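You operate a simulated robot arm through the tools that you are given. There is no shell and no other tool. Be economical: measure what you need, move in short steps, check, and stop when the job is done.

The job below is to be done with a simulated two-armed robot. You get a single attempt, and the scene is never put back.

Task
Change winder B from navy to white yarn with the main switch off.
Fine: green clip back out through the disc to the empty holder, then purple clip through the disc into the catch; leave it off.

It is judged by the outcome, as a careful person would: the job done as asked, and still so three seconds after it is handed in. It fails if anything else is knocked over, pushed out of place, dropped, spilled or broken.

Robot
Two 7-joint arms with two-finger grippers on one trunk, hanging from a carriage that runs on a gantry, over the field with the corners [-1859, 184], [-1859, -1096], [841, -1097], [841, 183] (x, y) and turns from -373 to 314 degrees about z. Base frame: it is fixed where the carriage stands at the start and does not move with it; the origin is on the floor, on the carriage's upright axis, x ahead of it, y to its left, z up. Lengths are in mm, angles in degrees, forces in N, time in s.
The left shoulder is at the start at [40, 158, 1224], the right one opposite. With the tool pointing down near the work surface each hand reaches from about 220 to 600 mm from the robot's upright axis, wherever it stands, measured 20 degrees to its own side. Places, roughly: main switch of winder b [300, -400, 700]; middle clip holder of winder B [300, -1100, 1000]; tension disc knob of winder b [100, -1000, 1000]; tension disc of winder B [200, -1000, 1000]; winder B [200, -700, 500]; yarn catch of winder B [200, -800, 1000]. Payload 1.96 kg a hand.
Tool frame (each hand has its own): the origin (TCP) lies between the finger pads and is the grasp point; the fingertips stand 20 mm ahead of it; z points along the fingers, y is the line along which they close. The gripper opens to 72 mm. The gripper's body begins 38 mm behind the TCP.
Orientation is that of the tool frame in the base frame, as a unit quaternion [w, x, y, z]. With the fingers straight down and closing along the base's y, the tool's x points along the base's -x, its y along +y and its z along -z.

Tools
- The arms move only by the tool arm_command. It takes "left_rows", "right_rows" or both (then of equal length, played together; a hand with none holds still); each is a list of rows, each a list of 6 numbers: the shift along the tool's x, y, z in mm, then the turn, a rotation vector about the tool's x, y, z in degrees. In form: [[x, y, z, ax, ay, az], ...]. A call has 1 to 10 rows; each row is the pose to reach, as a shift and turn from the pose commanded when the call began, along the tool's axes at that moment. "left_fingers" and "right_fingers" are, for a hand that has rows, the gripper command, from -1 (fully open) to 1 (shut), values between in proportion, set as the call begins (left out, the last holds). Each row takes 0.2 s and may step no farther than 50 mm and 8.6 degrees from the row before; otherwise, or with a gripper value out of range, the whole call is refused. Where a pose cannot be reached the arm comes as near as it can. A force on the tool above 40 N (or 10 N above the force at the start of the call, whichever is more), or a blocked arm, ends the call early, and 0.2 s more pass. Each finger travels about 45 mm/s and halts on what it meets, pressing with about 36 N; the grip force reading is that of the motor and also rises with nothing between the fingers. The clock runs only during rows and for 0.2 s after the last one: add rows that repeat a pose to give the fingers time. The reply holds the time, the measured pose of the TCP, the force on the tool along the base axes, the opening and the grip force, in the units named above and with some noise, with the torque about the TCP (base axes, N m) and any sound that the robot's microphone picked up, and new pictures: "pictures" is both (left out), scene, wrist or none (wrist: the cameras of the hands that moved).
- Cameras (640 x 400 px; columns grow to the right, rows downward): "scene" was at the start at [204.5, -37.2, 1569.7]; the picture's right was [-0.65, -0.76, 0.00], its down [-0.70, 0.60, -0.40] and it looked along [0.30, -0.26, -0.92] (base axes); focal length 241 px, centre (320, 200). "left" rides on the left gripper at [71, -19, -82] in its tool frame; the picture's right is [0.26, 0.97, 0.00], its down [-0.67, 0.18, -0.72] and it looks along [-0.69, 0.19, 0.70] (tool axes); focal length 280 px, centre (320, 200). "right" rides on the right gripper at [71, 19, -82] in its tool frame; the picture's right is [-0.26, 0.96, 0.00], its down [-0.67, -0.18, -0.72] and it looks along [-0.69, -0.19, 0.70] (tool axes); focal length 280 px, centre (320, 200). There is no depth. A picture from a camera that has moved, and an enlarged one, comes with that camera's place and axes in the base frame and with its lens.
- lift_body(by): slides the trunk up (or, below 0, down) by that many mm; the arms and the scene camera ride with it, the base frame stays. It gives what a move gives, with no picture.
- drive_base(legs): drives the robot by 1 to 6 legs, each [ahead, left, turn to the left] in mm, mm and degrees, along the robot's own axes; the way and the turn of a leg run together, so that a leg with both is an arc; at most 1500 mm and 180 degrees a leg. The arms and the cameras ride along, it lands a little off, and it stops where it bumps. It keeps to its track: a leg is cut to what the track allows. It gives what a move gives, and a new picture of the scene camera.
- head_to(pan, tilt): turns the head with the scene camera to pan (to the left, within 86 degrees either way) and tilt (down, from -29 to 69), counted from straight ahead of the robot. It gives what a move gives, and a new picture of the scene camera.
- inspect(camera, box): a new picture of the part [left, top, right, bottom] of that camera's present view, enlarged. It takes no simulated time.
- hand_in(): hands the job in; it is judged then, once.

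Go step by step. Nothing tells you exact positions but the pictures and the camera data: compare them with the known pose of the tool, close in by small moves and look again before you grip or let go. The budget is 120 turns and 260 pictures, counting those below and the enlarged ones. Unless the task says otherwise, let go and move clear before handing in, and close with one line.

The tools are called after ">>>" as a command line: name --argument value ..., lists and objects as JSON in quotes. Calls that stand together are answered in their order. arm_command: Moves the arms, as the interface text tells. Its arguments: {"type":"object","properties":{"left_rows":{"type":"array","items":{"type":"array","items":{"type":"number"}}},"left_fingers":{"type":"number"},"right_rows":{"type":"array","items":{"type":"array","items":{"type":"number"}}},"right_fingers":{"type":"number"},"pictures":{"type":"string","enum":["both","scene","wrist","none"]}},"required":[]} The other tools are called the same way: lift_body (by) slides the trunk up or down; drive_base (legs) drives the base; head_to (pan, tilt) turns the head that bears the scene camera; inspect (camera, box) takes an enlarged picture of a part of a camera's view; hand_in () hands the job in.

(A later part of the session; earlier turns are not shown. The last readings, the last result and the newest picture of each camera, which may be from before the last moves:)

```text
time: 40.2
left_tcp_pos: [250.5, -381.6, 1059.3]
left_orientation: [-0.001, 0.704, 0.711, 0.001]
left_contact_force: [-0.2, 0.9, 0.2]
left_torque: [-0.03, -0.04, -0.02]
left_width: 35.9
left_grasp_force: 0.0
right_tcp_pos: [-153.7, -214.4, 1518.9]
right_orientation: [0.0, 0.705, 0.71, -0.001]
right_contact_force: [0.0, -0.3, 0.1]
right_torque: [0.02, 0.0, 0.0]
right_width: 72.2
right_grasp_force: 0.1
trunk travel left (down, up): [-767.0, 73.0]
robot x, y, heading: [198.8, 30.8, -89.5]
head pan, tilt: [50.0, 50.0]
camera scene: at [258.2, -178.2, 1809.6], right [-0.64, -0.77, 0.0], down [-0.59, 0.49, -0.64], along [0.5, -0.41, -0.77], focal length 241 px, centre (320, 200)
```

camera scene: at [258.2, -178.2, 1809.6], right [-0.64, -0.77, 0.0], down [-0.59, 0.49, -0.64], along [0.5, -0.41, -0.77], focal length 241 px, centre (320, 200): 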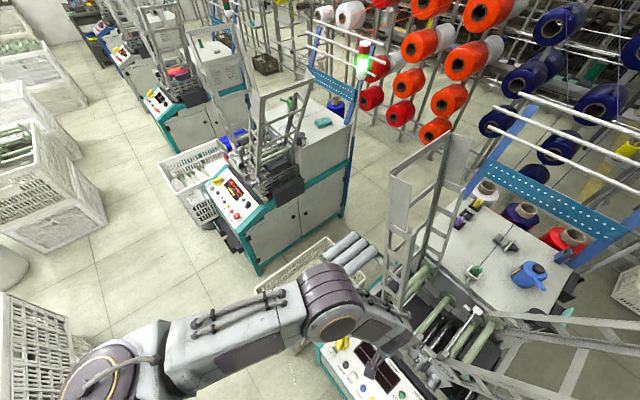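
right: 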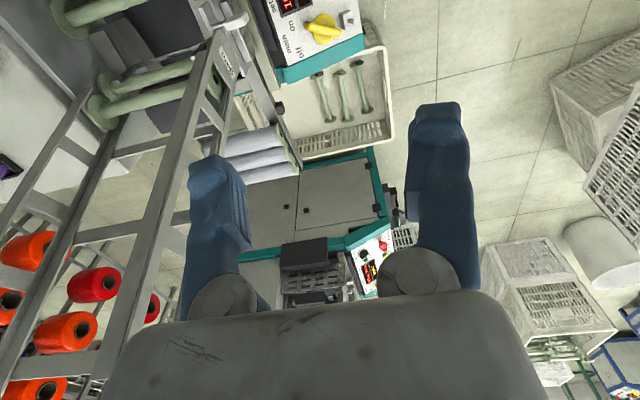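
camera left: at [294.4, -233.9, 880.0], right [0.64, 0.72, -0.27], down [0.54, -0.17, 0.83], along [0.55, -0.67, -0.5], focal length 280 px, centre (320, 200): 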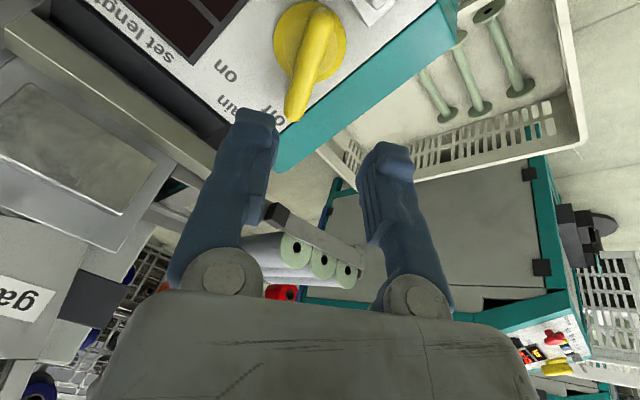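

Good: the left elbow stays straight ahead of the shoulder at about (338,-254,1394), so it won't flare into the gate. Next I'll check the right arm's shape.

>>> head_to --pan -55 --tilt 55

>>> lift_body --by 73

```text
time: 42.0
left_tcp_pos: [250.6, -380.9, 1057.3]
left_orientation: [0.0, 0.704, 0.71, 0.001]
left_contact_force: [-0.1, 0.1, 0.4]
left_torque: [0.04, -0.02, -0.02]
left_width: 35.9
left_grasp_force: 0.0
right_tcp_pos: [-153.3, -213.7, 1518.4]
right_orientation: [-0.001, 0.704, 0.71, -0.001]
right_contact_force: [0.4, -0.1, 0.9]
right_torque: [-0.02, -0.02, 0.05]
right_width: 72.1
right_grasp_force: 0.1
trunk travel left (down, up): [-767.0, 73.0]
robot x, y, heading: [195.9, 32.3, -89.8]
head pan, tilt: [-55.0, 55.0]
camera scene: at [140.2, -170.9, 1803.1], right [-0.58, 0.81, 0.0], down [0.67, 0.48, -0.57], along [-0.47, -0.33, -0.82], focal length 241 px, centre (320, 200)
```

scene: 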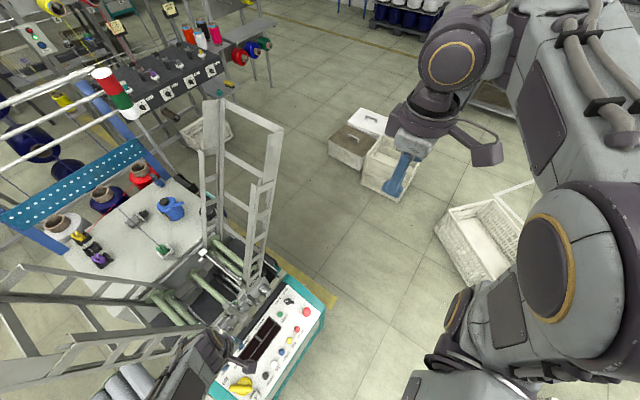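

```text
time: 43.1
left_tcp_pos: [250.7, -381.2, 1129.4]
left_orientation: [0.0, 0.704, 0.71, 0.001]
left_contact_force: [-0.4, -0.4, 0.7]
left_torque: [0.0, -0.02, -0.01]
left_width: 36.1
left_grasp_force: 0.0
right_tcp_pos: [-152.9, -213.3, 1591.0]
right_orientation: [0.0, 0.704, 0.71, 0.0]
right_contact_force: [0.1, 0.1, -0.7]
right_torque: [0.02, 0.0, -0.01]
right_width: 72.0
right_grasp_force: 0.1
trunk travel left (down, up): [-840.0, 0.0]
robot x, y, heading: [196.0, 29.1, -89.4]
head pan, tilt: [-55.0, 55.0]
```

The right arm's elbow is out to the side and could brush the right gate. I'll tuck the right hand in front of its shoulder first, and raise the left hand a little.

>>> arm_command --right_rows '[[-13, 30, 25, 0, 0, 0], [-26, 60, 50, 0, 0, 0], [-40, 90, 75, 0, 0, 0], [-53, 120, 100, 0, 0, 0], [-66, 150, 125, 0, 0, 0], [-79, 180, 150, 0, 0, 0], [-88, 205, 174, 0, 0, 0]]' --left_rows '[[0, 0, -10, 0, 0, 0], [0, 0, -25, 0, 0, 0], [0, 0, -40, 0, 0, 0], [0, 0, -55, 0, 0, 0], [0, 0, -70, 0, 0, 0], [0, 0, -85, 0, 0, 0], [0, 0, -100, 0, 0, 0]]' --pictures "scene"

>>> head_to --pan 0 --tilt 60

```text
time: 44.7
left_tcp_pos: [250.2, -381.5, 1230.3]
left_orientation: [-0.001, 0.704, 0.71, 0.001]
left_contact_force: [0.3, -0.4, 0.6]
left_torque: [0.0, -0.05, -0.01]
left_width: 35.8
left_grasp_force: 0.1
right_tcp_pos: [51.3, -301.1, 1421.0]
right_orientation: [0.017, 0.711, 0.703, 0.018]
right_contact_force: [0.2, 0.4, 0.0]
right_torque: [0.0, 0.0, -0.02]
right_width: 72.1
right_grasp_force: 0.0
right hand out of reach, approached as far as the arm can: row 2, 3, 4, 5, 6
trunk travel left (down, up): [-840.0, 0.0]
robot x, y, heading: [196.1, 29.5, -89.7]
head pan, tilt: [-55.0, 55.0]
camera scene: at [140.1, -170.9, 1876.1], right [-0.58, 0.81, 0.0], down [0.67, 0.47, -0.57], along [-0.47, -0.33, -0.82], focal length 241 px, centre (320, 200)
```

scene: 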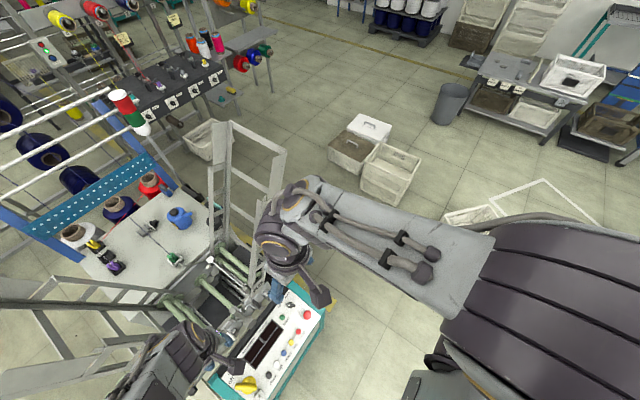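

```text
time: 45.9
left_tcp_pos: [250.0, -382.7, 1230.0]
left_orientation: [0.0, 0.704, 0.71, 0.0]
left_contact_force: [-0.8, 0.7, -0.7]
left_torque: [0.01, -0.01, 0.0]
left_width: 36.0
left_grasp_force: 0.1
right_tcp_pos: [53.6, -300.6, 1420.9]
right_orientation: [0.018, 0.708, 0.706, 0.017]
right_contact_force: [-0.9, 0.0, 1.1]
right_torque: [0.01, -0.01, 0.01]
right_width: 72.1
right_grasp_force: 0.0
trunk travel left (down, up): [-840.0, 0.0]
robot x, y, heading: [195.4, 34.1, -89.8]
head pan, tilt: [0.0, 60.0]
camera scene: at [199.3, -195.8, 1870.0], right [-1.0, -0.01, 0.0], down [-0.01, 0.87, -0.5], along [0.0, -0.5, -0.87], focal length 241 px, centre (320, 200)
```

scene: 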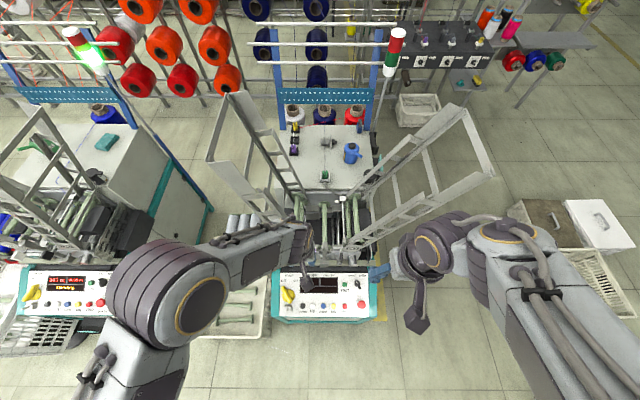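

The original right-arm posture kept the elbow high, above the gates, which is better. I'll move the right hand back there, and lower the left hand so its elbow tucks in.

>>> arm_command --right_rows '[[9, -25, -24, 0, 0, 0], [22, -55, -49, 0, 0, 0], [35, -85, -74, 0, 0, 0], [48, -115, -99, 0, 0, 0], [62, -145, -124, 0, 0, 0], [75, -175, -149, 0, 0, 0], [88, -205, -174, 0, 0, 0]]' --left_rows '[[0, 0, 15, 0, 0, 0], [0, 0, 30, 0, 0, 0], [0, 0, 45, 0, 0, 0], [0, 0, 60, 0, 0, 0], [0, 0, 75, 0, 0, 0], [0, 0, 90, 0, 0, 0], [0, 0, 100, 0, 0, 0]]' --pictures "scene"

>>> head_to --pan -55 --tilt 45

```text
time: 47.5
left_tcp_pos: [251.9, -381.7, 1130.2]
left_orientation: [0.0, 0.704, 0.711, 0.0]
left_contact_force: [0.4, 0.1, -0.4]
left_torque: [0.03, 0.01, 0.02]
left_width: 35.8
left_grasp_force: 0.1
right_tcp_pos: [-154.1, -212.5, 1592.5]
right_orientation: [-0.002, 0.704, 0.71, 0.0]
right_contact_force: [-1.1, 0.2, 0.3]
right_torque: [0.01, -0.03, -0.01]
right_width: 72.0
right_grasp_force: 0.0
right hand out of reach, approached as far as the arm can: row 1, 2, 3, 4, 5
trunk travel left (down, up): [-840.0, 0.0]
robot x, y, heading: [197.9, 35.5, -89.5]
head pan, tilt: [0.0, 60.0]
camera scene: at [199.4, -195.8, 1870.0], right [-1.0, -0.01, 0.0], down [-0.01, 0.87, -0.5], along [0.0, -0.5, -0.87], focal length 241 px, centre (320, 200)
```

scene: 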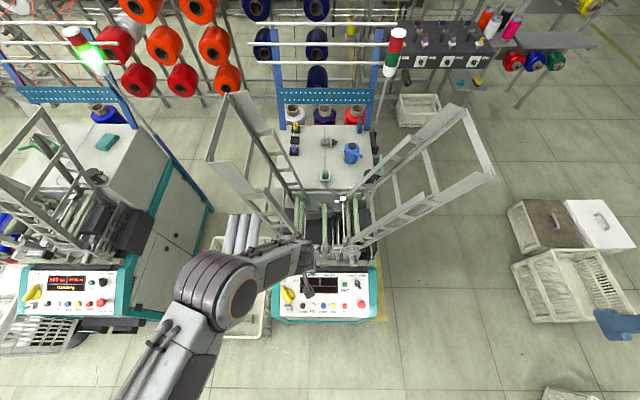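

```text
time: 48.8
left_tcp_pos: [250.8, -381.9, 1131.2]
left_orientation: [-0.001, 0.704, 0.71, 0.0]
left_contact_force: [0.4, -0.3, 0.8]
left_torque: [0.0, 0.0, 0.03]
left_width: 35.9
left_grasp_force: 0.1
right_tcp_pos: [-153.3, -213.8, 1591.8]
right_orientation: [0.0, 0.705, 0.709, 0.0]
right_contact_force: [0.1, 0.1, 0.5]
right_torque: [-0.01, 0.04, 0.01]
right_width: 71.7
right_grasp_force: 0.1
trunk travel left (down, up): [-840.0, 0.0]
robot x, y, heading: [198.9, 27.0, -89.5]
head pan, tilt: [-55.0, 45.0]
camera scene: at [132.7, -176.3, 1889.5], right [-0.58, 0.81, 0.0], down [0.58, 0.41, -0.71], along [-0.58, -0.41, -0.71], focal length 241 px, centre (320, 200)
```

scene: 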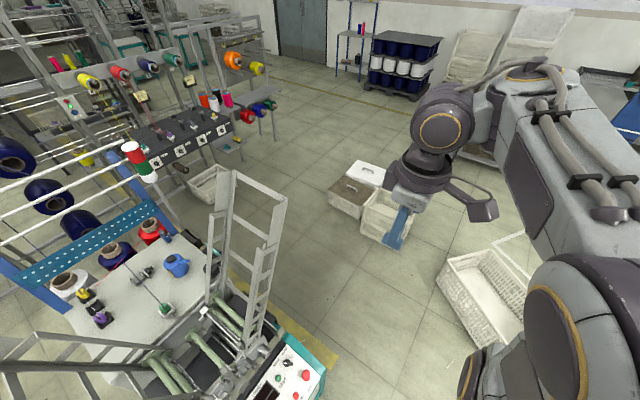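

The right arm is back, with its elbow high and clear of the gates. Now I'll drive to the gap's centre line and in to about y≈-520.

>>> head_to --pan 0 --tilt 50

>>> drive_base --legs '[[0, -66, -0.5], [250, 0, 0]]'

```text
time: 50.0
left_tcp_pos: [249.5, -382.5, 1130.2]
left_orientation: [0.0, 0.704, 0.71, 0.001]
left_contact_force: [0.3, -0.9, 0.5]
left_torque: [-0.02, -0.01, -0.01]
left_width: 36.0
left_grasp_force: 0.1
right_tcp_pos: [-154.1, -213.6, 1591.2]
right_orientation: [0.0, 0.705, 0.709, 0.0]
right_contact_force: [-0.8, -0.8, -0.1]
right_torque: [0.04, -0.04, -0.02]
right_width: 72.2
right_grasp_force: 0.2
trunk travel left (down, up): [-840.0, 0.0]
robot x, y, heading: [198.0, 26.0, -89.4]
head pan, tilt: [0.0, 50.0]
camera scene: at [199.4, -206.1, 1882.6], right [-1.0, -0.01, 0.0], down [-0.01, 0.77, -0.64], along [0.0, -0.64, -0.77], focal length 241 px, centre (320, 200)
```

scene: 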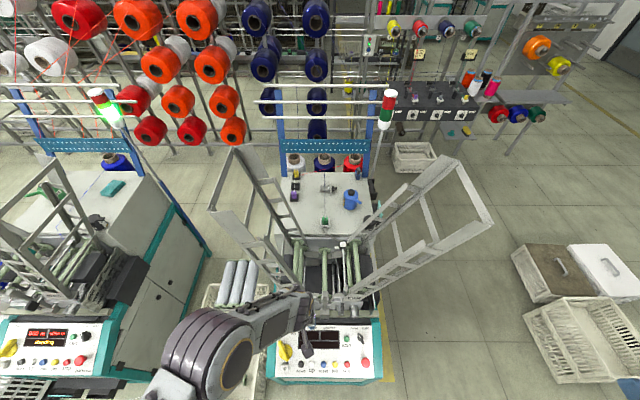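

```text
time: 52.5
left_tcp_pos: [182.1, -634.5, 1130.2]
left_orientation: [-0.001, 0.707, 0.707, 0.0]
left_contact_force: [0.1, -0.3, -1.4]
left_torque: [0.0, -0.02, 0.01]
left_width: 36.2
left_grasp_force: 0.1
right_tcp_pos: [-223.0, -462.3, 1591.7]
right_orientation: [0.0, 0.707, 0.707, 0.0]
right_contact_force: [0.5, -0.5, 0.7]
right_torque: [-0.03, -0.01, -0.01]
right_width: 72.2
right_grasp_force: 0.1
trunk travel left (down, up): [-840.0, 0.0]
robot x, y, heading: [131.2, -219.6, -89.8]
head pan, tilt: [0.0, 50.0]
camera scene: at [131.0, -458.8, 1882.6], right [-1.0, 0.0, 0.0], down [0.0, 0.77, -0.64], along [0.0, -0.64, -0.77], focal length 241 px, centre (320, 200)
```

scene: 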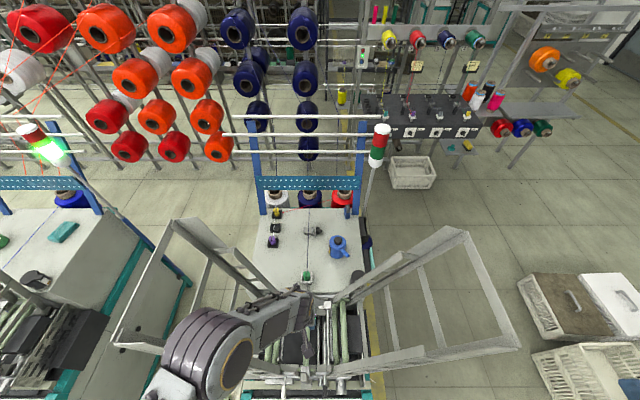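

Clear so far, with the elbow edge at x≈351 against the gate at ≥430. I'll go on another 260 mm.

>>> drive_base --legs '[[260, 0, 0]]'

>>> inspect --camera "left" --box '[0, 0, 640, 400]'

```text
time: 54.3
left_tcp_pos: [183.1, -892.7, 1131.7]
left_orientation: [-0.001, 0.706, 0.708, 0.0]
left_contact_force: [0.4, 0.4, -0.5]
left_torque: [0.04, -0.01, -0.03]
left_width: 35.9
left_grasp_force: 0.2
right_tcp_pos: [-221.4, -722.5, 1592.0]
right_orientation: [0.0, 0.706, 0.708, 0.0]
right_contact_force: [-0.3, 0.2, -0.1]
right_torque: [-0.01, -0.03, 0.0]
right_width: 72.0
right_grasp_force: 0.0
trunk travel left (down, up): [-840.0, 0.0]
robot x, y, heading: [134.4, -480.6, -89.9]
head pan, tilt: [0.0, 50.0]
camera scene: at [132.1, -717.3, 1882.6], right [-1.0, 0.0, 0.0], down [0.0, 0.77, -0.64], along [0.0, -0.64, -0.77], focal length 241 px, centre (320, 200)
```

scene: 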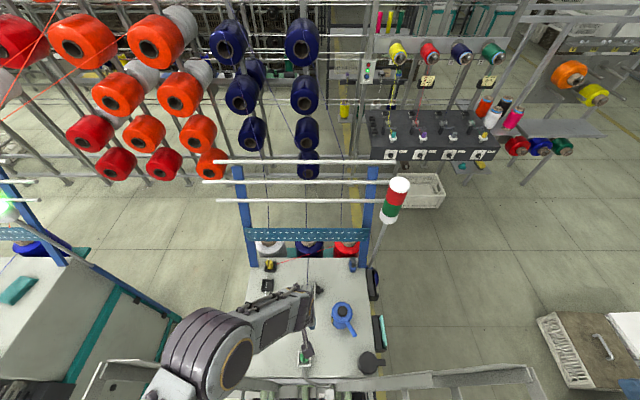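

```text
1.00 times, centred on (320, 200) of left (not enlarged: the box is as wide or as high as the picture)
camera zoom: at [163.8, -821.2, 1212.7], right [0.96, 0.27, 0.0], down [0.19, -0.68, 0.71], along [0.19, -0.69, -0.7], focal length 280 px, centre (320, 200)
```

zoom: 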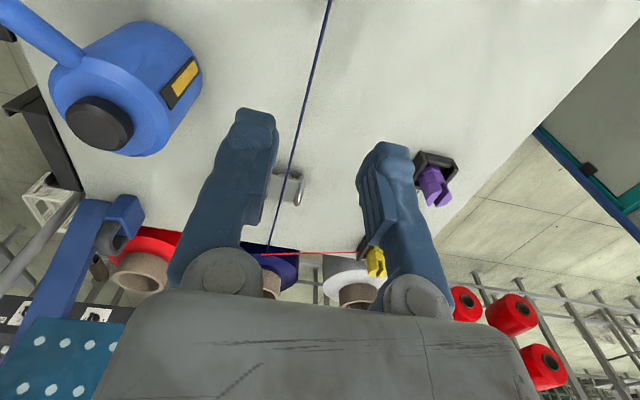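

The wrist camera is past the green clip. I'll pull the hand back over the catch and look from both cameras.

>>> arm_command --left_rows '[[25, 0, -10, 0, 0, 0], [50, 0, -20, 0, 0, 0], [75, 0, -25, 0, 0, 0]]' --left_fingers 0

>>> inspect --camera "left" --box '[200, 0, 480, 180]'

>>> inspect --camera "scene" --box '[230, 230, 400, 400]'

```text
time: 55.1
left_tcp_pos: [183.6, -817.3, 1155.0]
left_orientation: [-0.001, 0.706, 0.708, 0.0]
left_contact_force: [-0.3, -0.2, 0.2]
left_torque: [0.0, -0.01, -0.01]
left_width: 36.1
left_grasp_force: 0.0
right_tcp_pos: [-222.8, -723.4, 1591.9]
right_orientation: [0.001, 0.707, 0.707, 0.0]
right_contact_force: [-0.6, 0.4, -0.4]
right_torque: [0.0, 0.01, 0.04]
right_width: 72.1
right_grasp_force: 0.1
trunk travel left (down, up): [-840.0, 0.0]
robot x, y, heading: [136.0, -481.7, -89.9]
head pan, tilt: [0.0, 50.0]
camera scene: at [132.1, -717.4, 1882.6], right [-1.0, 0.0, 0.0], down [0.0, 0.77, -0.64], along [0.0, -0.64, -0.77], focal length 241 px, centre (320, 200)
camera left: at [163.2, -746.8, 1237.3], right [0.96, 0.27, 0.0], down [0.19, -0.68, 0.71], along [0.19, -0.69, -0.7], focal length 280 px, centre (320, 200)
```

scene: 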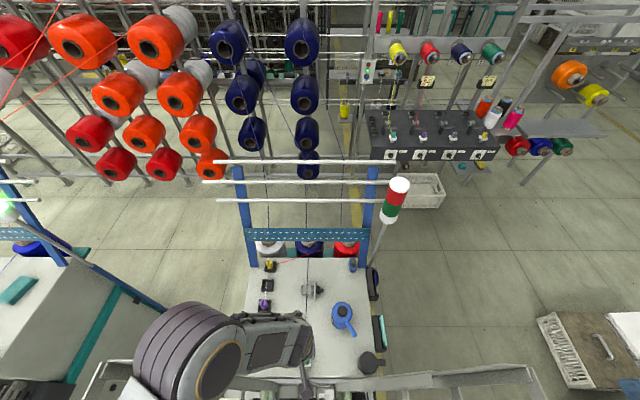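
left: 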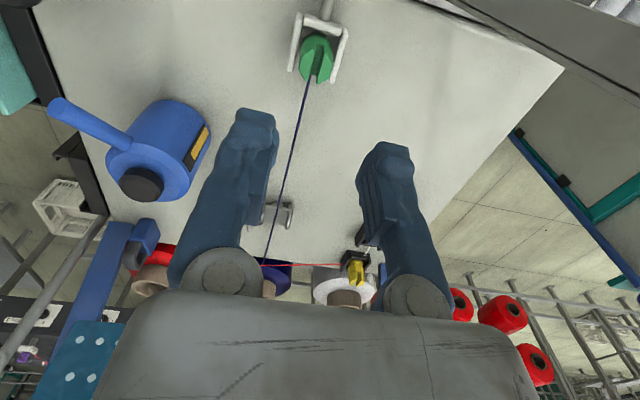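

```text
2.22 times, centred on (340, 90) of left
camera zoom: at [163.2, -746.8, 1237.3], right [0.96, 0.27, 0.0], down [0.19, -0.68, 0.71], along [0.19, -0.69, -0.7], focal length 623 px, centre (276, 444)
```

zoom: 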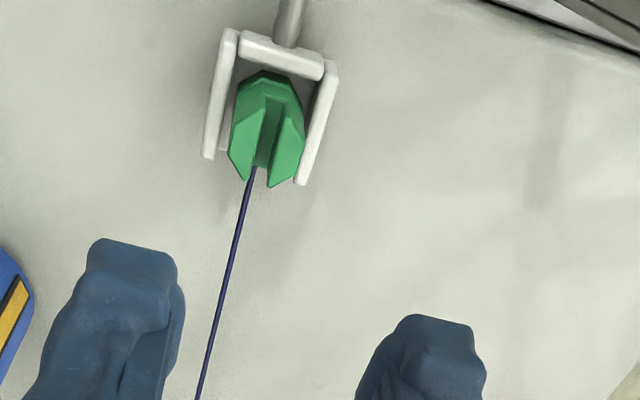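

```text
2.35 times, centred on (315, 315) of scene
camera zoom: at [132.1, -717.4, 1882.6], right [-1.0, 0.0, 0.0], down [0.0, 0.77, -0.64], along [0.0, -0.64, -0.77], focal length 568 px, centre (332, -71)
```

zoom: 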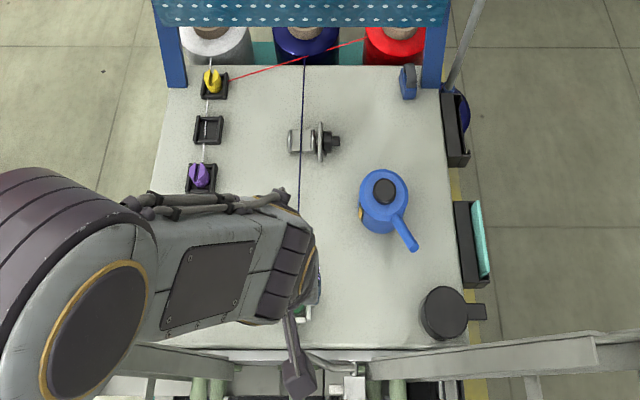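

The layout is clear: white yarn runs to purple, and the navy line passes through the disc at x≈170. I'll move the hand over the disc at height to look closely at its gap.

>>> arm_command --left_rows '[[-45, 0, 0, 0, 0, 0], [-90, 0, 0, 0, 0, 0], [-135, 0, 0, 0, 0, 0], [-175, -10, 20, 0, 0, 0]]' --left_fingers -1 --pictures "wrist"

>>> inspect --camera "left" --box '[230, 40, 410, 150]'

```text
time: 56.1
left_tcp_pos: [176.9, -981.0, 1139.7]
left_orientation: [-0.001, 0.707, 0.707, 0.002]
left_contact_force: [0.2, -1.3, 0.2]
left_torque: [0.02, 0.0, 0.02]
left_width: 72.0
left_grasp_force: 0.0
left hand out of reach, approached as far as the arm can: row 4
right_tcp_pos: [-222.0, -723.5, 1591.8]
right_orientation: [0.0, 0.707, 0.708, 0.0]
right_contact_force: [0.7, 0.4, 0.8]
right_torque: [0.0, -0.02, 0.02]
right_width: 71.9
right_grasp_force: 0.0
trunk travel left (down, up): [-840.0, 0.0]
robot x, y, heading: [135.0, -485.2, -89.7]
head pan, tilt: [0.0, 50.0]
camera left: at [157.1, -911.1, 1222.8], right [0.96, 0.26, 0.0], down [0.18, -0.68, 0.71], along [0.19, -0.69, -0.7], focal length 280 px, centre (320, 200)
```

left: 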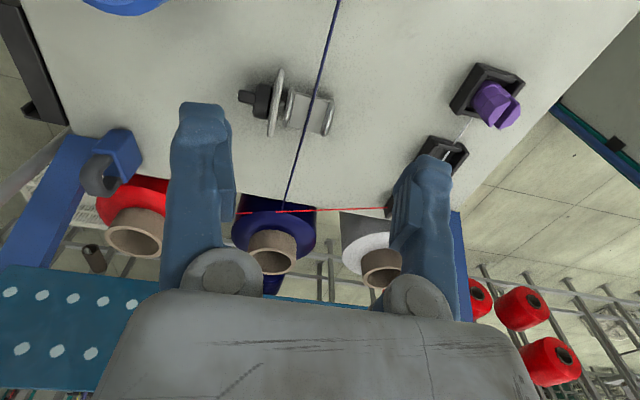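

```text
3.56 times, centred on (320, 95) of left
camera zoom: at [157.1, -911.1, 1222.8], right [0.96, 0.26, 0.0], down [0.18, -0.68, 0.71], along [0.19, -0.69, -0.7], focal length 997 px, centre (320, 573)
```

zoom: 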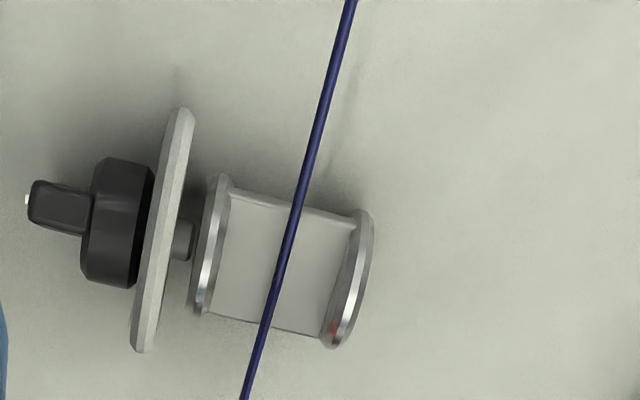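

I need a better idea of the disc's shape, so I'll zoom from the scene camera too.

>>> inspect --camera "scene" --box '[250, 260, 340, 320]'

>>> inspect --camera "left" --box '[430, 50, 530, 190]'

```text
6.67 times, centred on (295, 290) of scene
camera zoom: at [132.1, -717.6, 1882.9], right [-1.0, 0.0, 0.0], down [0.0, 0.77, -0.64], along [0.0, -0.64, -0.77], focal length 1608 px, centre (487, -400)
```

zoom: 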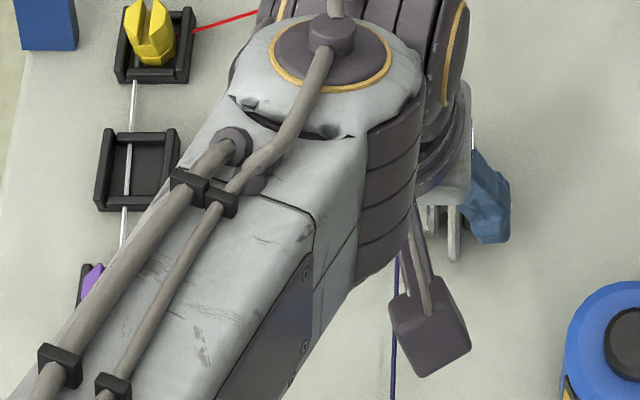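

```text
2.86 times, centred on (480, 120) of left
camera zoom: at [157.1, -911.1, 1222.8], right [0.96, 0.26, 0.0], down [0.18, -0.68, 0.71], along [0.19, -0.69, -0.7], focal length 801 px, centre (-137, 429)
```

zoom: 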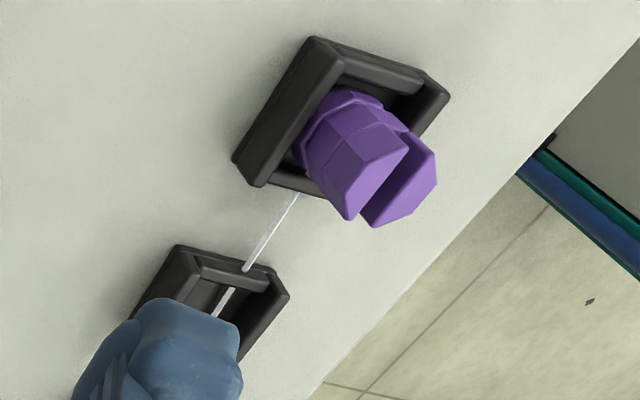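

I'll pull the hand back, drive 90 mm further in for comfortable reach, then tilt the hand forward to view the disc at a flatter angle.

>>> arm_command --left_rows '[[45, -5, 0, 0, 0, 0], [90, -10, 0, 0, 0, 0], [135, -10, 0, 0, 0, 0], [175, -10, 0, 0, 0, 0]]' --pictures "none"

>>> drive_base --legs '[[85, 0, 0]]'

>>> arm_command --left_rows '[[0, 0, 15, 0, -8, 0], [0, 0, 30, 0, -16, 0], [0, 0, 40, 0, -24, 0], [0, 0, 45, 0, -32, 0]]' --pictures "wrist"

>>> inspect --camera "left" --box '[230, 60, 410, 170]'

```text
time: 57.1
left_tcp_pos: [166.2, -807.7, 1140.2]
left_orientation: [0.0, 0.704, 0.71, -0.001]
left_contact_force: [0.3, 0.4, 0.0]
left_torque: [0.0, 0.0, -0.03]
left_width: 72.0
left_grasp_force: 0.1
right_tcp_pos: [-222.8, -722.3, 1591.0]
right_orientation: [0.0, 0.707, 0.707, -0.001]
right_contact_force: [-0.6, 0.3, 0.3]
right_torque: [0.0, 0.04, 0.0]
right_width: 72.0
right_grasp_force: 0.1
trunk travel left (down, up): [-840.0, 0.0]
robot x, y, heading: [133.8, -481.8, -89.9]
head pan, tilt: [0.0, 50.0]
```

```text
time: 58.2
left_tcp_pos: [163.8, -890.7, 1142.2]
left_orientation: [-0.001, 0.706, 0.708, 0.0]
left_contact_force: [-0.2, 0.0, 0.3]
left_torque: [-0.02, 0.03, 0.0]
left_width: 71.9
left_grasp_force: 0.0
right_tcp_pos: [-221.5, -807.3, 1591.9]
right_orientation: [0.0, 0.707, 0.708, 0.0]
right_contact_force: [0.3, 0.1, 0.3]
right_torque: [-0.03, -0.04, -0.02]
right_width: 72.0
right_grasp_force: 0.1
trunk travel left (down, up): [-840.0, 0.0]
robot x, y, heading: [131.1, -565.3, -89.8]
head pan, tilt: [0.0, 50.0]
camera scene: at [132.2, -801.8, 1882.6], right [-1.0, 0.0, 0.0], down [0.0, 0.77, -0.64], along [0.0, -0.64, -0.77], focal length 241 px, centre (320, 200)
```

scene: 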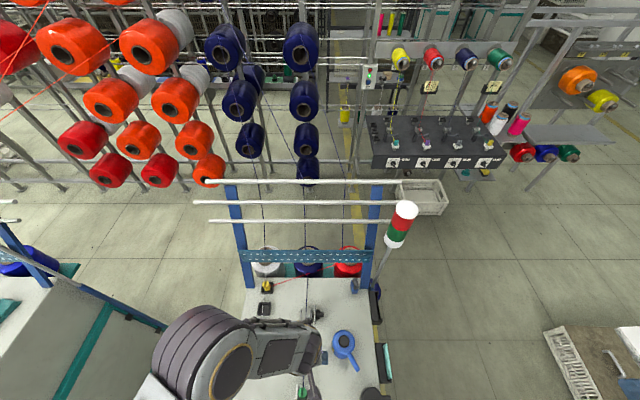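

```text
time: 59.2
left_tcp_pos: [164.9, -892.4, 1095.3]
left_orientation: [0.195, 0.679, 0.681, -0.195]
left_contact_force: [0.2, -0.5, 0.9]
left_torque: [-0.02, 0.01, 0.02]
left_width: 71.8
left_grasp_force: 0.1
right_tcp_pos: [-220.7, -807.2, 1592.0]
right_orientation: [0.0, 0.707, 0.708, 0.0]
right_contact_force: [0.5, 0.0, 0.6]
right_torque: [-0.02, 0.04, -0.01]
right_width: 72.1
right_grasp_force: 0.0
trunk travel left (down, up): [-840.0, 0.0]
robot x, y, heading: [131.8, -564.1, -89.9]
head pan, tilt: [0.0, 50.0]
camera left: at [145.6, -788.1, 1128.1], right [0.96, 0.22, -0.14], down [0.18, -0.19, 0.96], along [0.19, -0.96, -0.23], focal length 280 px, centre (320, 200)
```

left: 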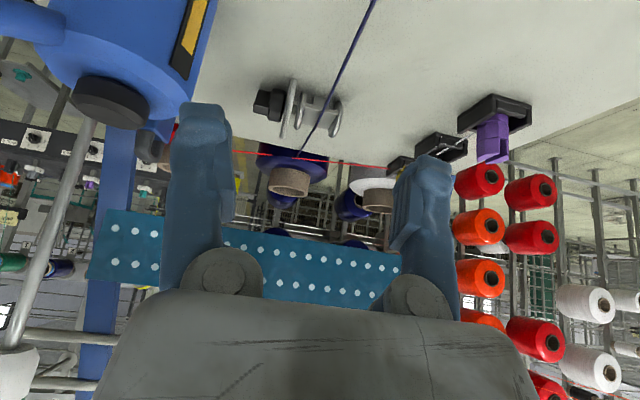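

```text
3.56 times, centred on (320, 115) of left
camera zoom: at [145.6, -788.1, 1128.1], right [0.96, 0.22, -0.14], down [0.18, -0.19, 0.96], along [0.19, -0.96, -0.23], focal length 997 px, centre (320, 502)
```

zoom: 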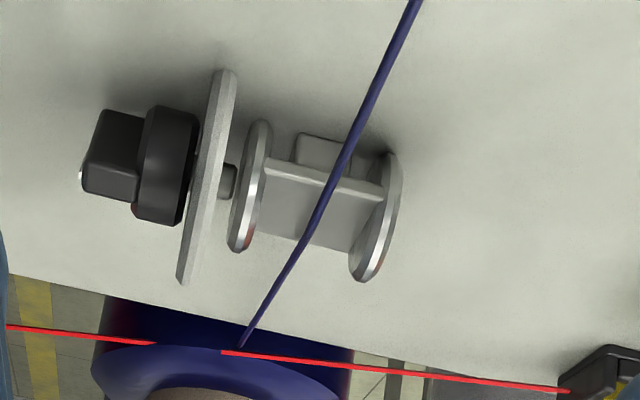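

The disc is a grooved hub between two rims at about (178,-1020), top z≈1025, and the yarn rides between the rims. I'll move the hand aside to see the catch and disc from above.

>>> arm_command --left_rows '[[0, 40, -10, 0, 0, 0], [0, 80, -20, 0, 0, 0], [0, 120, -20, 0, 0, 0], [0, 160, -20, 0, 0, 0]]' --pictures "none"

>>> head_to --pan 0 --tilt 62

>>> inspect --camera "scene" --box '[270, 180, 360, 240]'

>>> inspect --camera "scene" --box '[270, 240, 360, 300]'

```text
time: 60.2
left_tcp_pos: [309.9, -889.5, 1114.9]
left_orientation: [0.192, 0.677, 0.681, -0.203]
left_contact_force: [0.4, -0.5, -0.7]
left_torque: [0.0, -0.01, -0.03]
left_width: 71.9
left_grasp_force: 0.1
right_tcp_pos: [-228.2, -808.5, 1596.7]
right_orientation: [-0.002, 0.707, 0.707, -0.004]
right_contact_force: [0.1, -1.0, 0.5]
right_torque: [-0.02, 0.0, -0.02]
right_width: 72.0
right_grasp_force: 0.0
trunk travel left (down, up): [-840.0, 0.0]
robot x, y, heading: [129.9, -564.5, -90.1]
head pan, tilt: [0.0, 50.0]
```

```text
time: 60.9
left_tcp_pos: [310.0, -887.7, 1113.9]
left_orientation: [0.192, 0.676, 0.682, -0.202]
left_contact_force: [0.2, 0.6, 0.8]
left_torque: [-0.01, 0.0, 0.03]
left_width: 71.8
left_grasp_force: 0.0
right_tcp_pos: [-228.0, -810.6, 1595.1]
right_orientation: [0.0, 0.706, 0.708, -0.005]
right_contact_force: [0.2, -0.6, 0.4]
right_torque: [0.0, -0.03, -0.01]
right_width: 72.0
right_grasp_force: 0.0
trunk travel left (down, up): [-840.0, 0.0]
robot x, y, heading: [132.4, -562.7, -89.6]
head pan, tilt: [0.0, 62.0]
camera scene: at [128.6, -791.6, 1869.3], right [-1.0, 0.0, 0.01], down [-0.01, 0.88, -0.48], along [-0.01, -0.48, -0.88], focal length 241 px, centre (320, 200)
```

scene: 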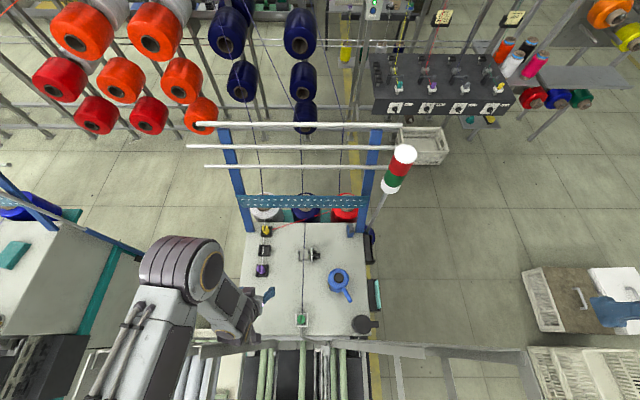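

```text
6.67 times, centred on (315, 210) of scene
camera zoom: at [128.6, -791.6, 1869.3], right [-1.0, 0.0, 0.01], down [-0.01, 0.88, -0.48], along [-0.01, -0.48, -0.88], focal length 1608 px, centre (353, 133)
```

zoom: 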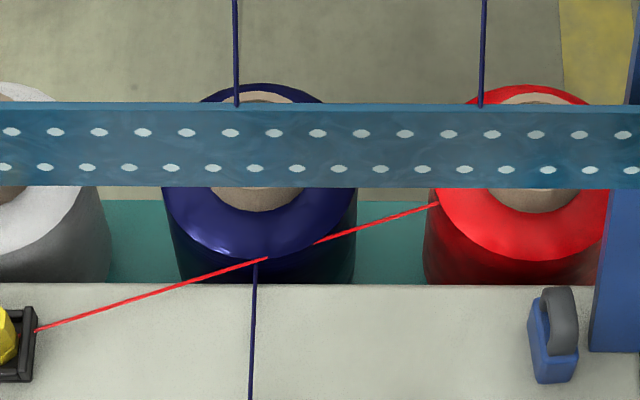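

```text
6.67 times, centred on (315, 270) of scene
camera zoom: at [128.6, -791.6, 1869.3], right [-1.0, 0.0, 0.01], down [-0.01, 0.88, -0.48], along [-0.01, -0.48, -0.88], focal length 1608 px, centre (353, -267)
```

zoom: 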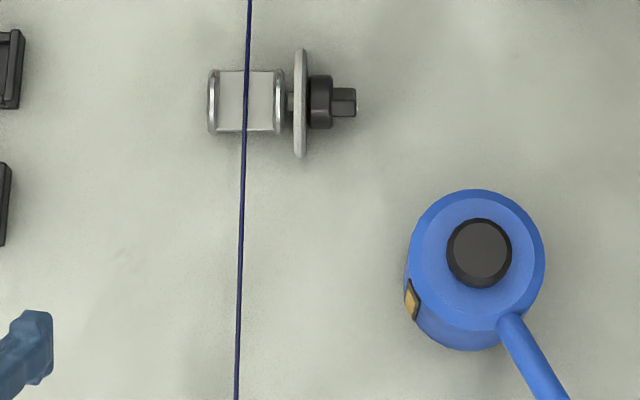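

The navy yarn runs straight through the gap centre (x≈176), and the gap is about 29 mm wide. Next I'll zoom on the catch and the holders.

>>> inspect --camera "scene" --box '[280, 295, 340, 335]'

>>> inspect --camera "scene" --box '[235, 220, 295, 280]'

```text
10.00 times, centred on (310, 315) of scene
camera zoom: at [128.6, -791.6, 1869.3], right [-1.0, 0.0, 0.01], down [-0.01, 0.88, -0.48], along [-0.01, -0.48, -0.88], focal length 2412 px, centre (420, -950)
```

zoom: 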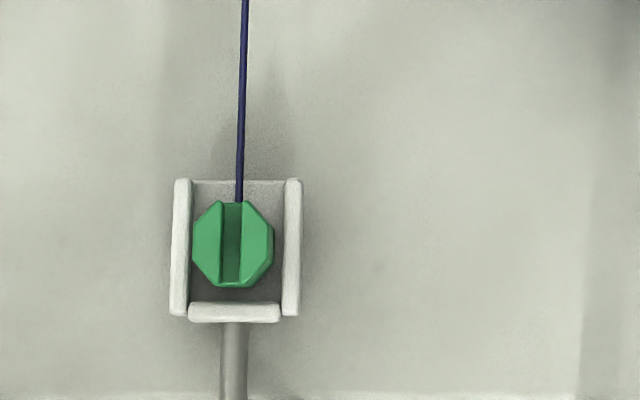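

```text
6.67 times, centred on (265, 250) of scene
camera zoom: at [128.6, -791.6, 1869.3], right [-1.0, 0.0, 0.01], down [-0.01, 0.88, -0.48], along [-0.01, -0.48, -0.88], focal length 1608 px, centre (687, -133)
```

zoom: 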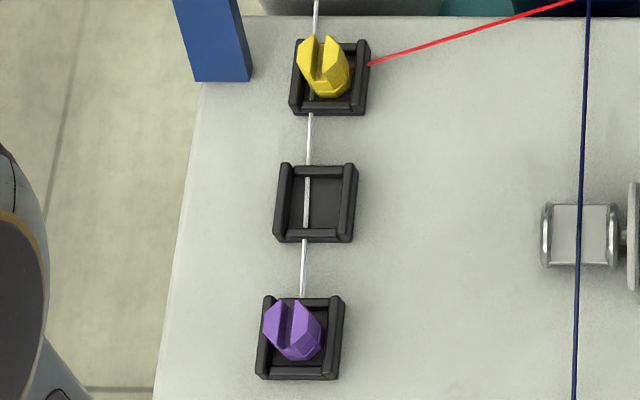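

Clip tops are near z≈1016 and bases near 975, sitting in low-walled trays. The catch is open on the disc side. I'll set the hand vertical again and go above the green clip.

>>> arm_command --left_rows '[[0, -10, 0, 0, 8, 0], [0, -20, 0, 0, 16, 0], [0, -30, 0, 0, 24, 0], [0, -40, 0, 0, 32, 0]]' --left_fingers -0.3 --pictures "none"

>>> arm_command --left_rows '[[20, -31, 5, 0, 0, 0], [40, -62, 10, 0, 0, 0], [60, -92, 15, 0, 0, 0]]' --pictures "wrist"

```text
time: 61.9
left_tcp_pos: [286.0, -880.7, 1113.9]
left_orientation: [-0.001, 0.706, 0.709, 0.001]
left_contact_force: [0.2, 0.1, -0.5]
left_torque: [-0.02, 0.0, 0.0]
left_width: 46.8
left_grasp_force: 0.1
right_tcp_pos: [-221.7, -806.6, 1593.7]
right_orientation: [0.001, 0.706, 0.708, 0.0]
right_contact_force: [-0.8, 0.6, 1.2]
right_torque: [-0.01, -0.01, 0.0]
right_width: 72.0
right_grasp_force: 0.1
trunk travel left (down, up): [-840.0, 0.0]
robot x, y, heading: [133.9, -568.4, -89.8]
head pan, tilt: [0.0, 62.0]
```

```text
time: 62.7
left_tcp_pos: [193.4, -821.1, 1099.2]
left_orientation: [0.0, 0.706, 0.708, 0.0]
left_contact_force: [0.2, -0.2, -0.7]
left_torque: [-0.01, -0.01, 0.02]
left_width: 46.9
left_grasp_force: 0.0
right_tcp_pos: [-222.5, -807.8, 1591.4]
right_orientation: [0.0, 0.707, 0.707, 0.0]
right_contact_force: [0.4, -0.3, 0.0]
right_torque: [0.0, 0.03, 0.0]
right_width: 72.1
right_grasp_force: 0.0
trunk travel left (down, up): [-840.0, 0.0]
robot x, y, heading: [131.6, -565.0, -90.2]
head pan, tilt: [0.0, 62.0]
camera left: at [174.7, -750.2, 1180.2], right [0.96, 0.27, 0.0], down [0.19, -0.68, 0.71], along [0.19, -0.69, -0.7], focal length 280 px, centre (320, 200)
```

left: 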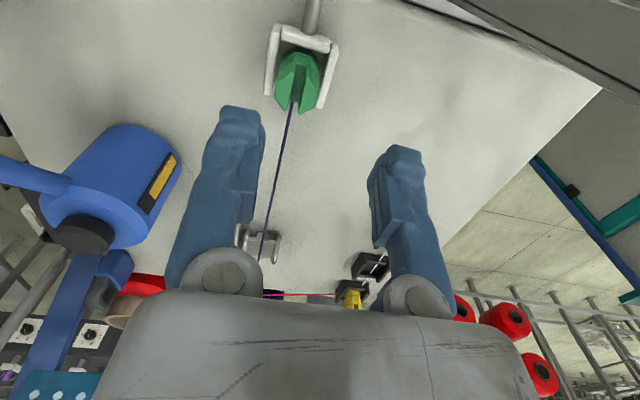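

The green clip top comes out at (180,-827). I'll centre on it and go down partway.

>>> arm_command --left_rows '[[-3, -7, 20, 0, 0, 0], [-6, -13, 42, 0, 0, 0]]' --pictures "wrist"

>>> inspect --camera "scene" --box '[275, 290, 335, 335]'

```text
time: 63.3
left_tcp_pos: [179.4, -827.6, 1056.8]
left_orientation: [0.0, 0.706, 0.708, 0.001]
left_contact_force: [-0.3, -0.7, 0.0]
left_torque: [-0.05, 0.0, 0.03]
left_width: 46.9
left_grasp_force: 0.1
right_tcp_pos: [-221.7, -805.9, 1592.1]
right_orientation: [0.0, 0.706, 0.708, 0.0]
right_contact_force: [1.4, 0.6, -0.2]
right_torque: [0.03, -0.03, -0.03]
right_width: 72.0
right_grasp_force: 0.1
trunk travel left (down, up): [-840.0, 0.0]
robot x, y, heading: [134.2, -567.6, -89.9]
head pan, tilt: [0.0, 62.0]
camera left: at [161.0, -756.2, 1138.6], right [0.96, 0.26, 0.0], down [0.19, -0.67, 0.71], along [0.19, -0.69, -0.7], focal length 280 px, centre (320, 200)
```

left: 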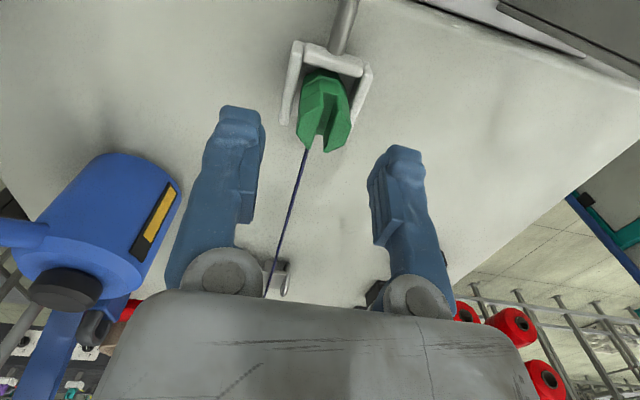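

```text
8.89 times, centred on (305, 312) of scene
camera zoom: at [132.2, -789.1, 1867.8], right [-1.0, 0.0, 0.0], down [0.0, 0.88, -0.47], along [0.0, -0.47, -0.88], focal length 2144 px, centre (453, -800)
```

zoom: 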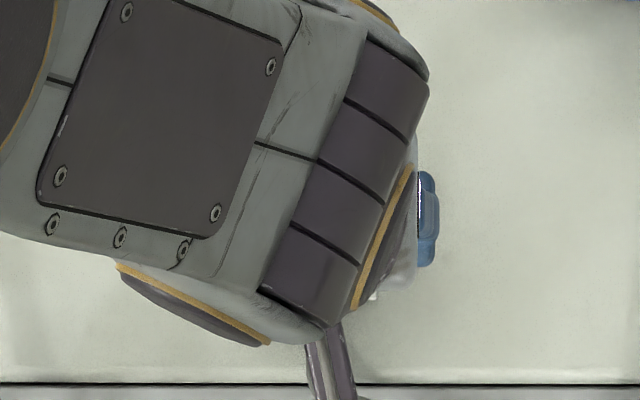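

The prong tips triangulate to (181,-829,1033), so the clip centre is about (180.5,-818). I'll go down to z≈1031, keeping the tips above the catch walls, and look.

>>> arm_command --left_rows '[[9, 1, 10, 0, 0, 0], [9.5, 1, 26, 0, 0, 0]]' --pictures "wrist"

>>> inspect --camera "left" --box '[230, 50, 410, 220]'

```text
time: 63.9
left_tcp_pos: [181.1, -818.8, 1031.0]
left_orientation: [0.0, 0.706, 0.708, 0.001]
left_contact_force: [-0.5, -0.4, -0.1]
left_torque: [0.01, -0.02, 0.02]
left_width: 46.8
left_grasp_force: 0.1
right_tcp_pos: [-220.8, -806.2, 1592.5]
right_orientation: [0.0, 0.706, 0.708, 0.0]
right_contact_force: [0.5, -0.2, -0.5]
right_torque: [-0.02, 0.0, 0.0]
right_width: 72.0
right_grasp_force: 0.1
trunk travel left (down, up): [-840.0, 0.0]
robot x, y, heading: [132.7, -567.2, -89.9]
head pan, tilt: [0.0, 62.0]
camera left: at [161.8, -746.5, 1112.0], right [0.96, 0.26, 0.0], down [0.19, -0.68, 0.71], along [0.19, -0.69, -0.7], focal length 280 px, centre (320, 200)
```

left: 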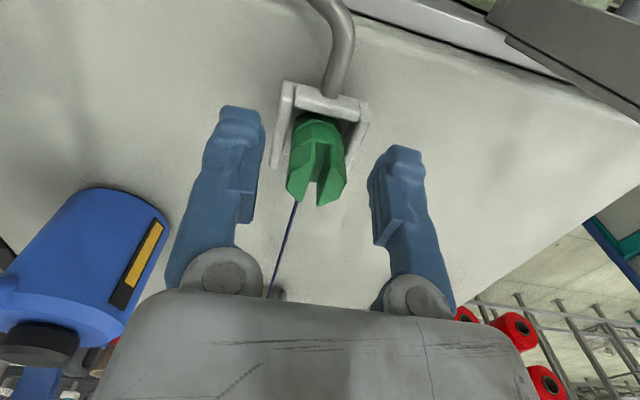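

```text
2.35 times, centred on (320, 135) of left
camera zoom: at [161.8, -746.5, 1112.0], right [0.96, 0.26, 0.0], down [0.19, -0.68, 0.71], along [0.19, -0.69, -0.7], focal length 660 px, centre (320, 353)
```

zoom: 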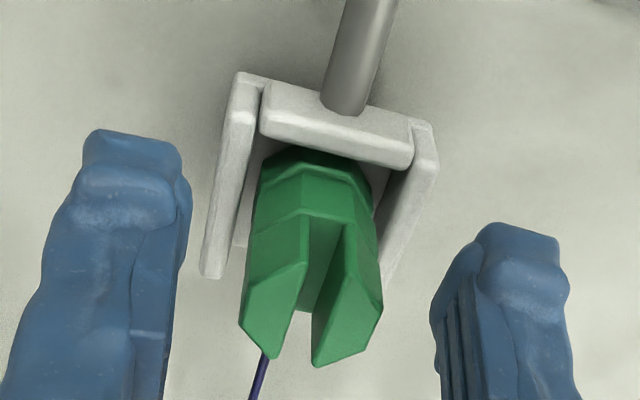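

The clip is well between the fingers and the tips clear the walls. I'll close now.

>>> arm_command --left_rows '[[0, 0, 2, 0, 0, 0], [0, 0, 2, 0, 0, 0], [0, 0, 2, 0, 0, 0]]' --left_fingers 1 --pictures "wrist"

```text
time: 64.7
left_tcp_pos: [181.5, -817.6, 1028.4]
left_orientation: [0.0, 0.705, 0.709, 0.001]
left_contact_force: [-1.5, -0.5, -1.3]
left_torque: [-0.01, -0.01, 0.0]
left_width: 22.0
left_grasp_force: 35.5
right_tcp_pos: [-221.8, -806.7, 1592.0]
right_orientation: [0.0, 0.706, 0.708, 0.001]
right_contact_force: [0.4, -0.7, -0.3]
right_torque: [-0.01, -0.03, -0.02]
right_width: 72.3
right_grasp_force: 0.1
trunk travel left (down, up): [-840.0, 0.0]
robot x, y, heading: [133.2, -567.3, -90.1]
head pan, tilt: [0.0, 62.0]
camera left: at [161.8, -746.7, 1110.1], right [0.96, 0.27, 0.0], down [0.19, -0.67, 0.71], along [0.19, -0.69, -0.7], focal length 280 px, centre (320, 200)
```

left: 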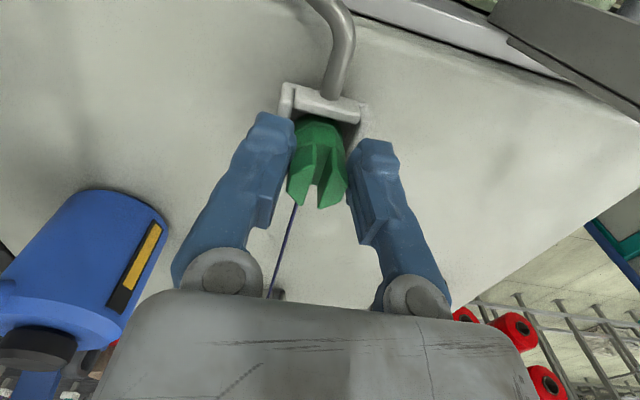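

The clip is gripped at 22 mm, with TCP z 1028.5 in the catch as my reference. I'll lift 45 mm and check.

>>> arm_command --left_rows '[[0, 0, -10, 0, 0, 0], [0, 0, -20, 0, 0, 0], [0, 0, -33, 0, 0, 0], [0, 0, -46, 0, 0, 0]]' --pictures "wrist"

>>> inspect --camera "left" --box '[220, 50, 420, 300]'

```text
time: 65.7
left_tcp_pos: [182.0, -816.8, 1074.6]
left_orientation: [-0.001, 0.706, 0.708, 0.001]
left_contact_force: [-0.3, 0.3, -1.4]
left_torque: [-0.02, 0.01, 0.02]
left_width: 21.4
left_grasp_force: 36.0
right_tcp_pos: [-221.8, -806.7, 1591.1]
right_orientation: [0.0, 0.707, 0.708, 0.0]
right_contact_force: [-0.6, -0.1, 0.1]
right_torque: [0.03, 0.01, 0.0]
right_width: 72.1
right_grasp_force: 0.0
trunk travel left (down, up): [-840.0, 0.0]
robot x, y, heading: [128.4, -564.7, -89.7]
head pan, tilt: [0.0, 62.0]
camera left: at [161.3, -746.8, 1156.5], right [0.96, 0.26, 0.0], down [0.19, -0.68, 0.71], along [0.19, -0.69, -0.7], focal length 280 px, centre (320, 200)
```

left: 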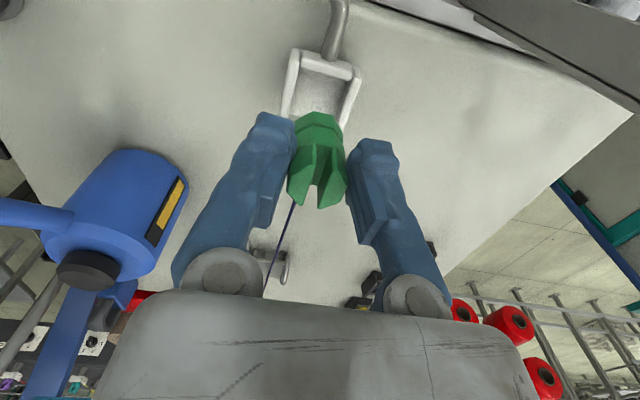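

```text
1.60 times, centred on (320, 175) of left
camera zoom: at [161.3, -746.8, 1156.5], right [0.96, 0.26, 0.0], down [0.19, -0.68, 0.71], along [0.19, -0.69, -0.7], focal length 449 px, centre (320, 240)
```

zoom: 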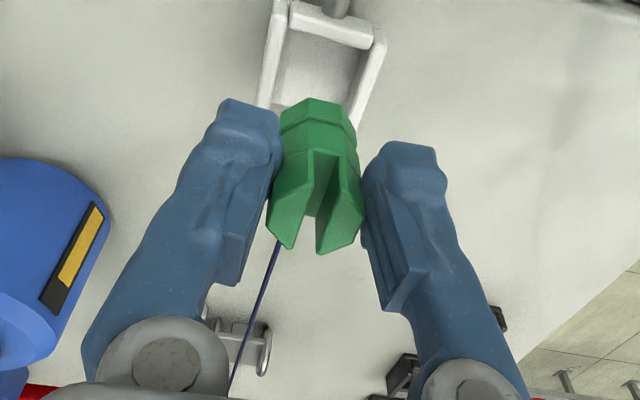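

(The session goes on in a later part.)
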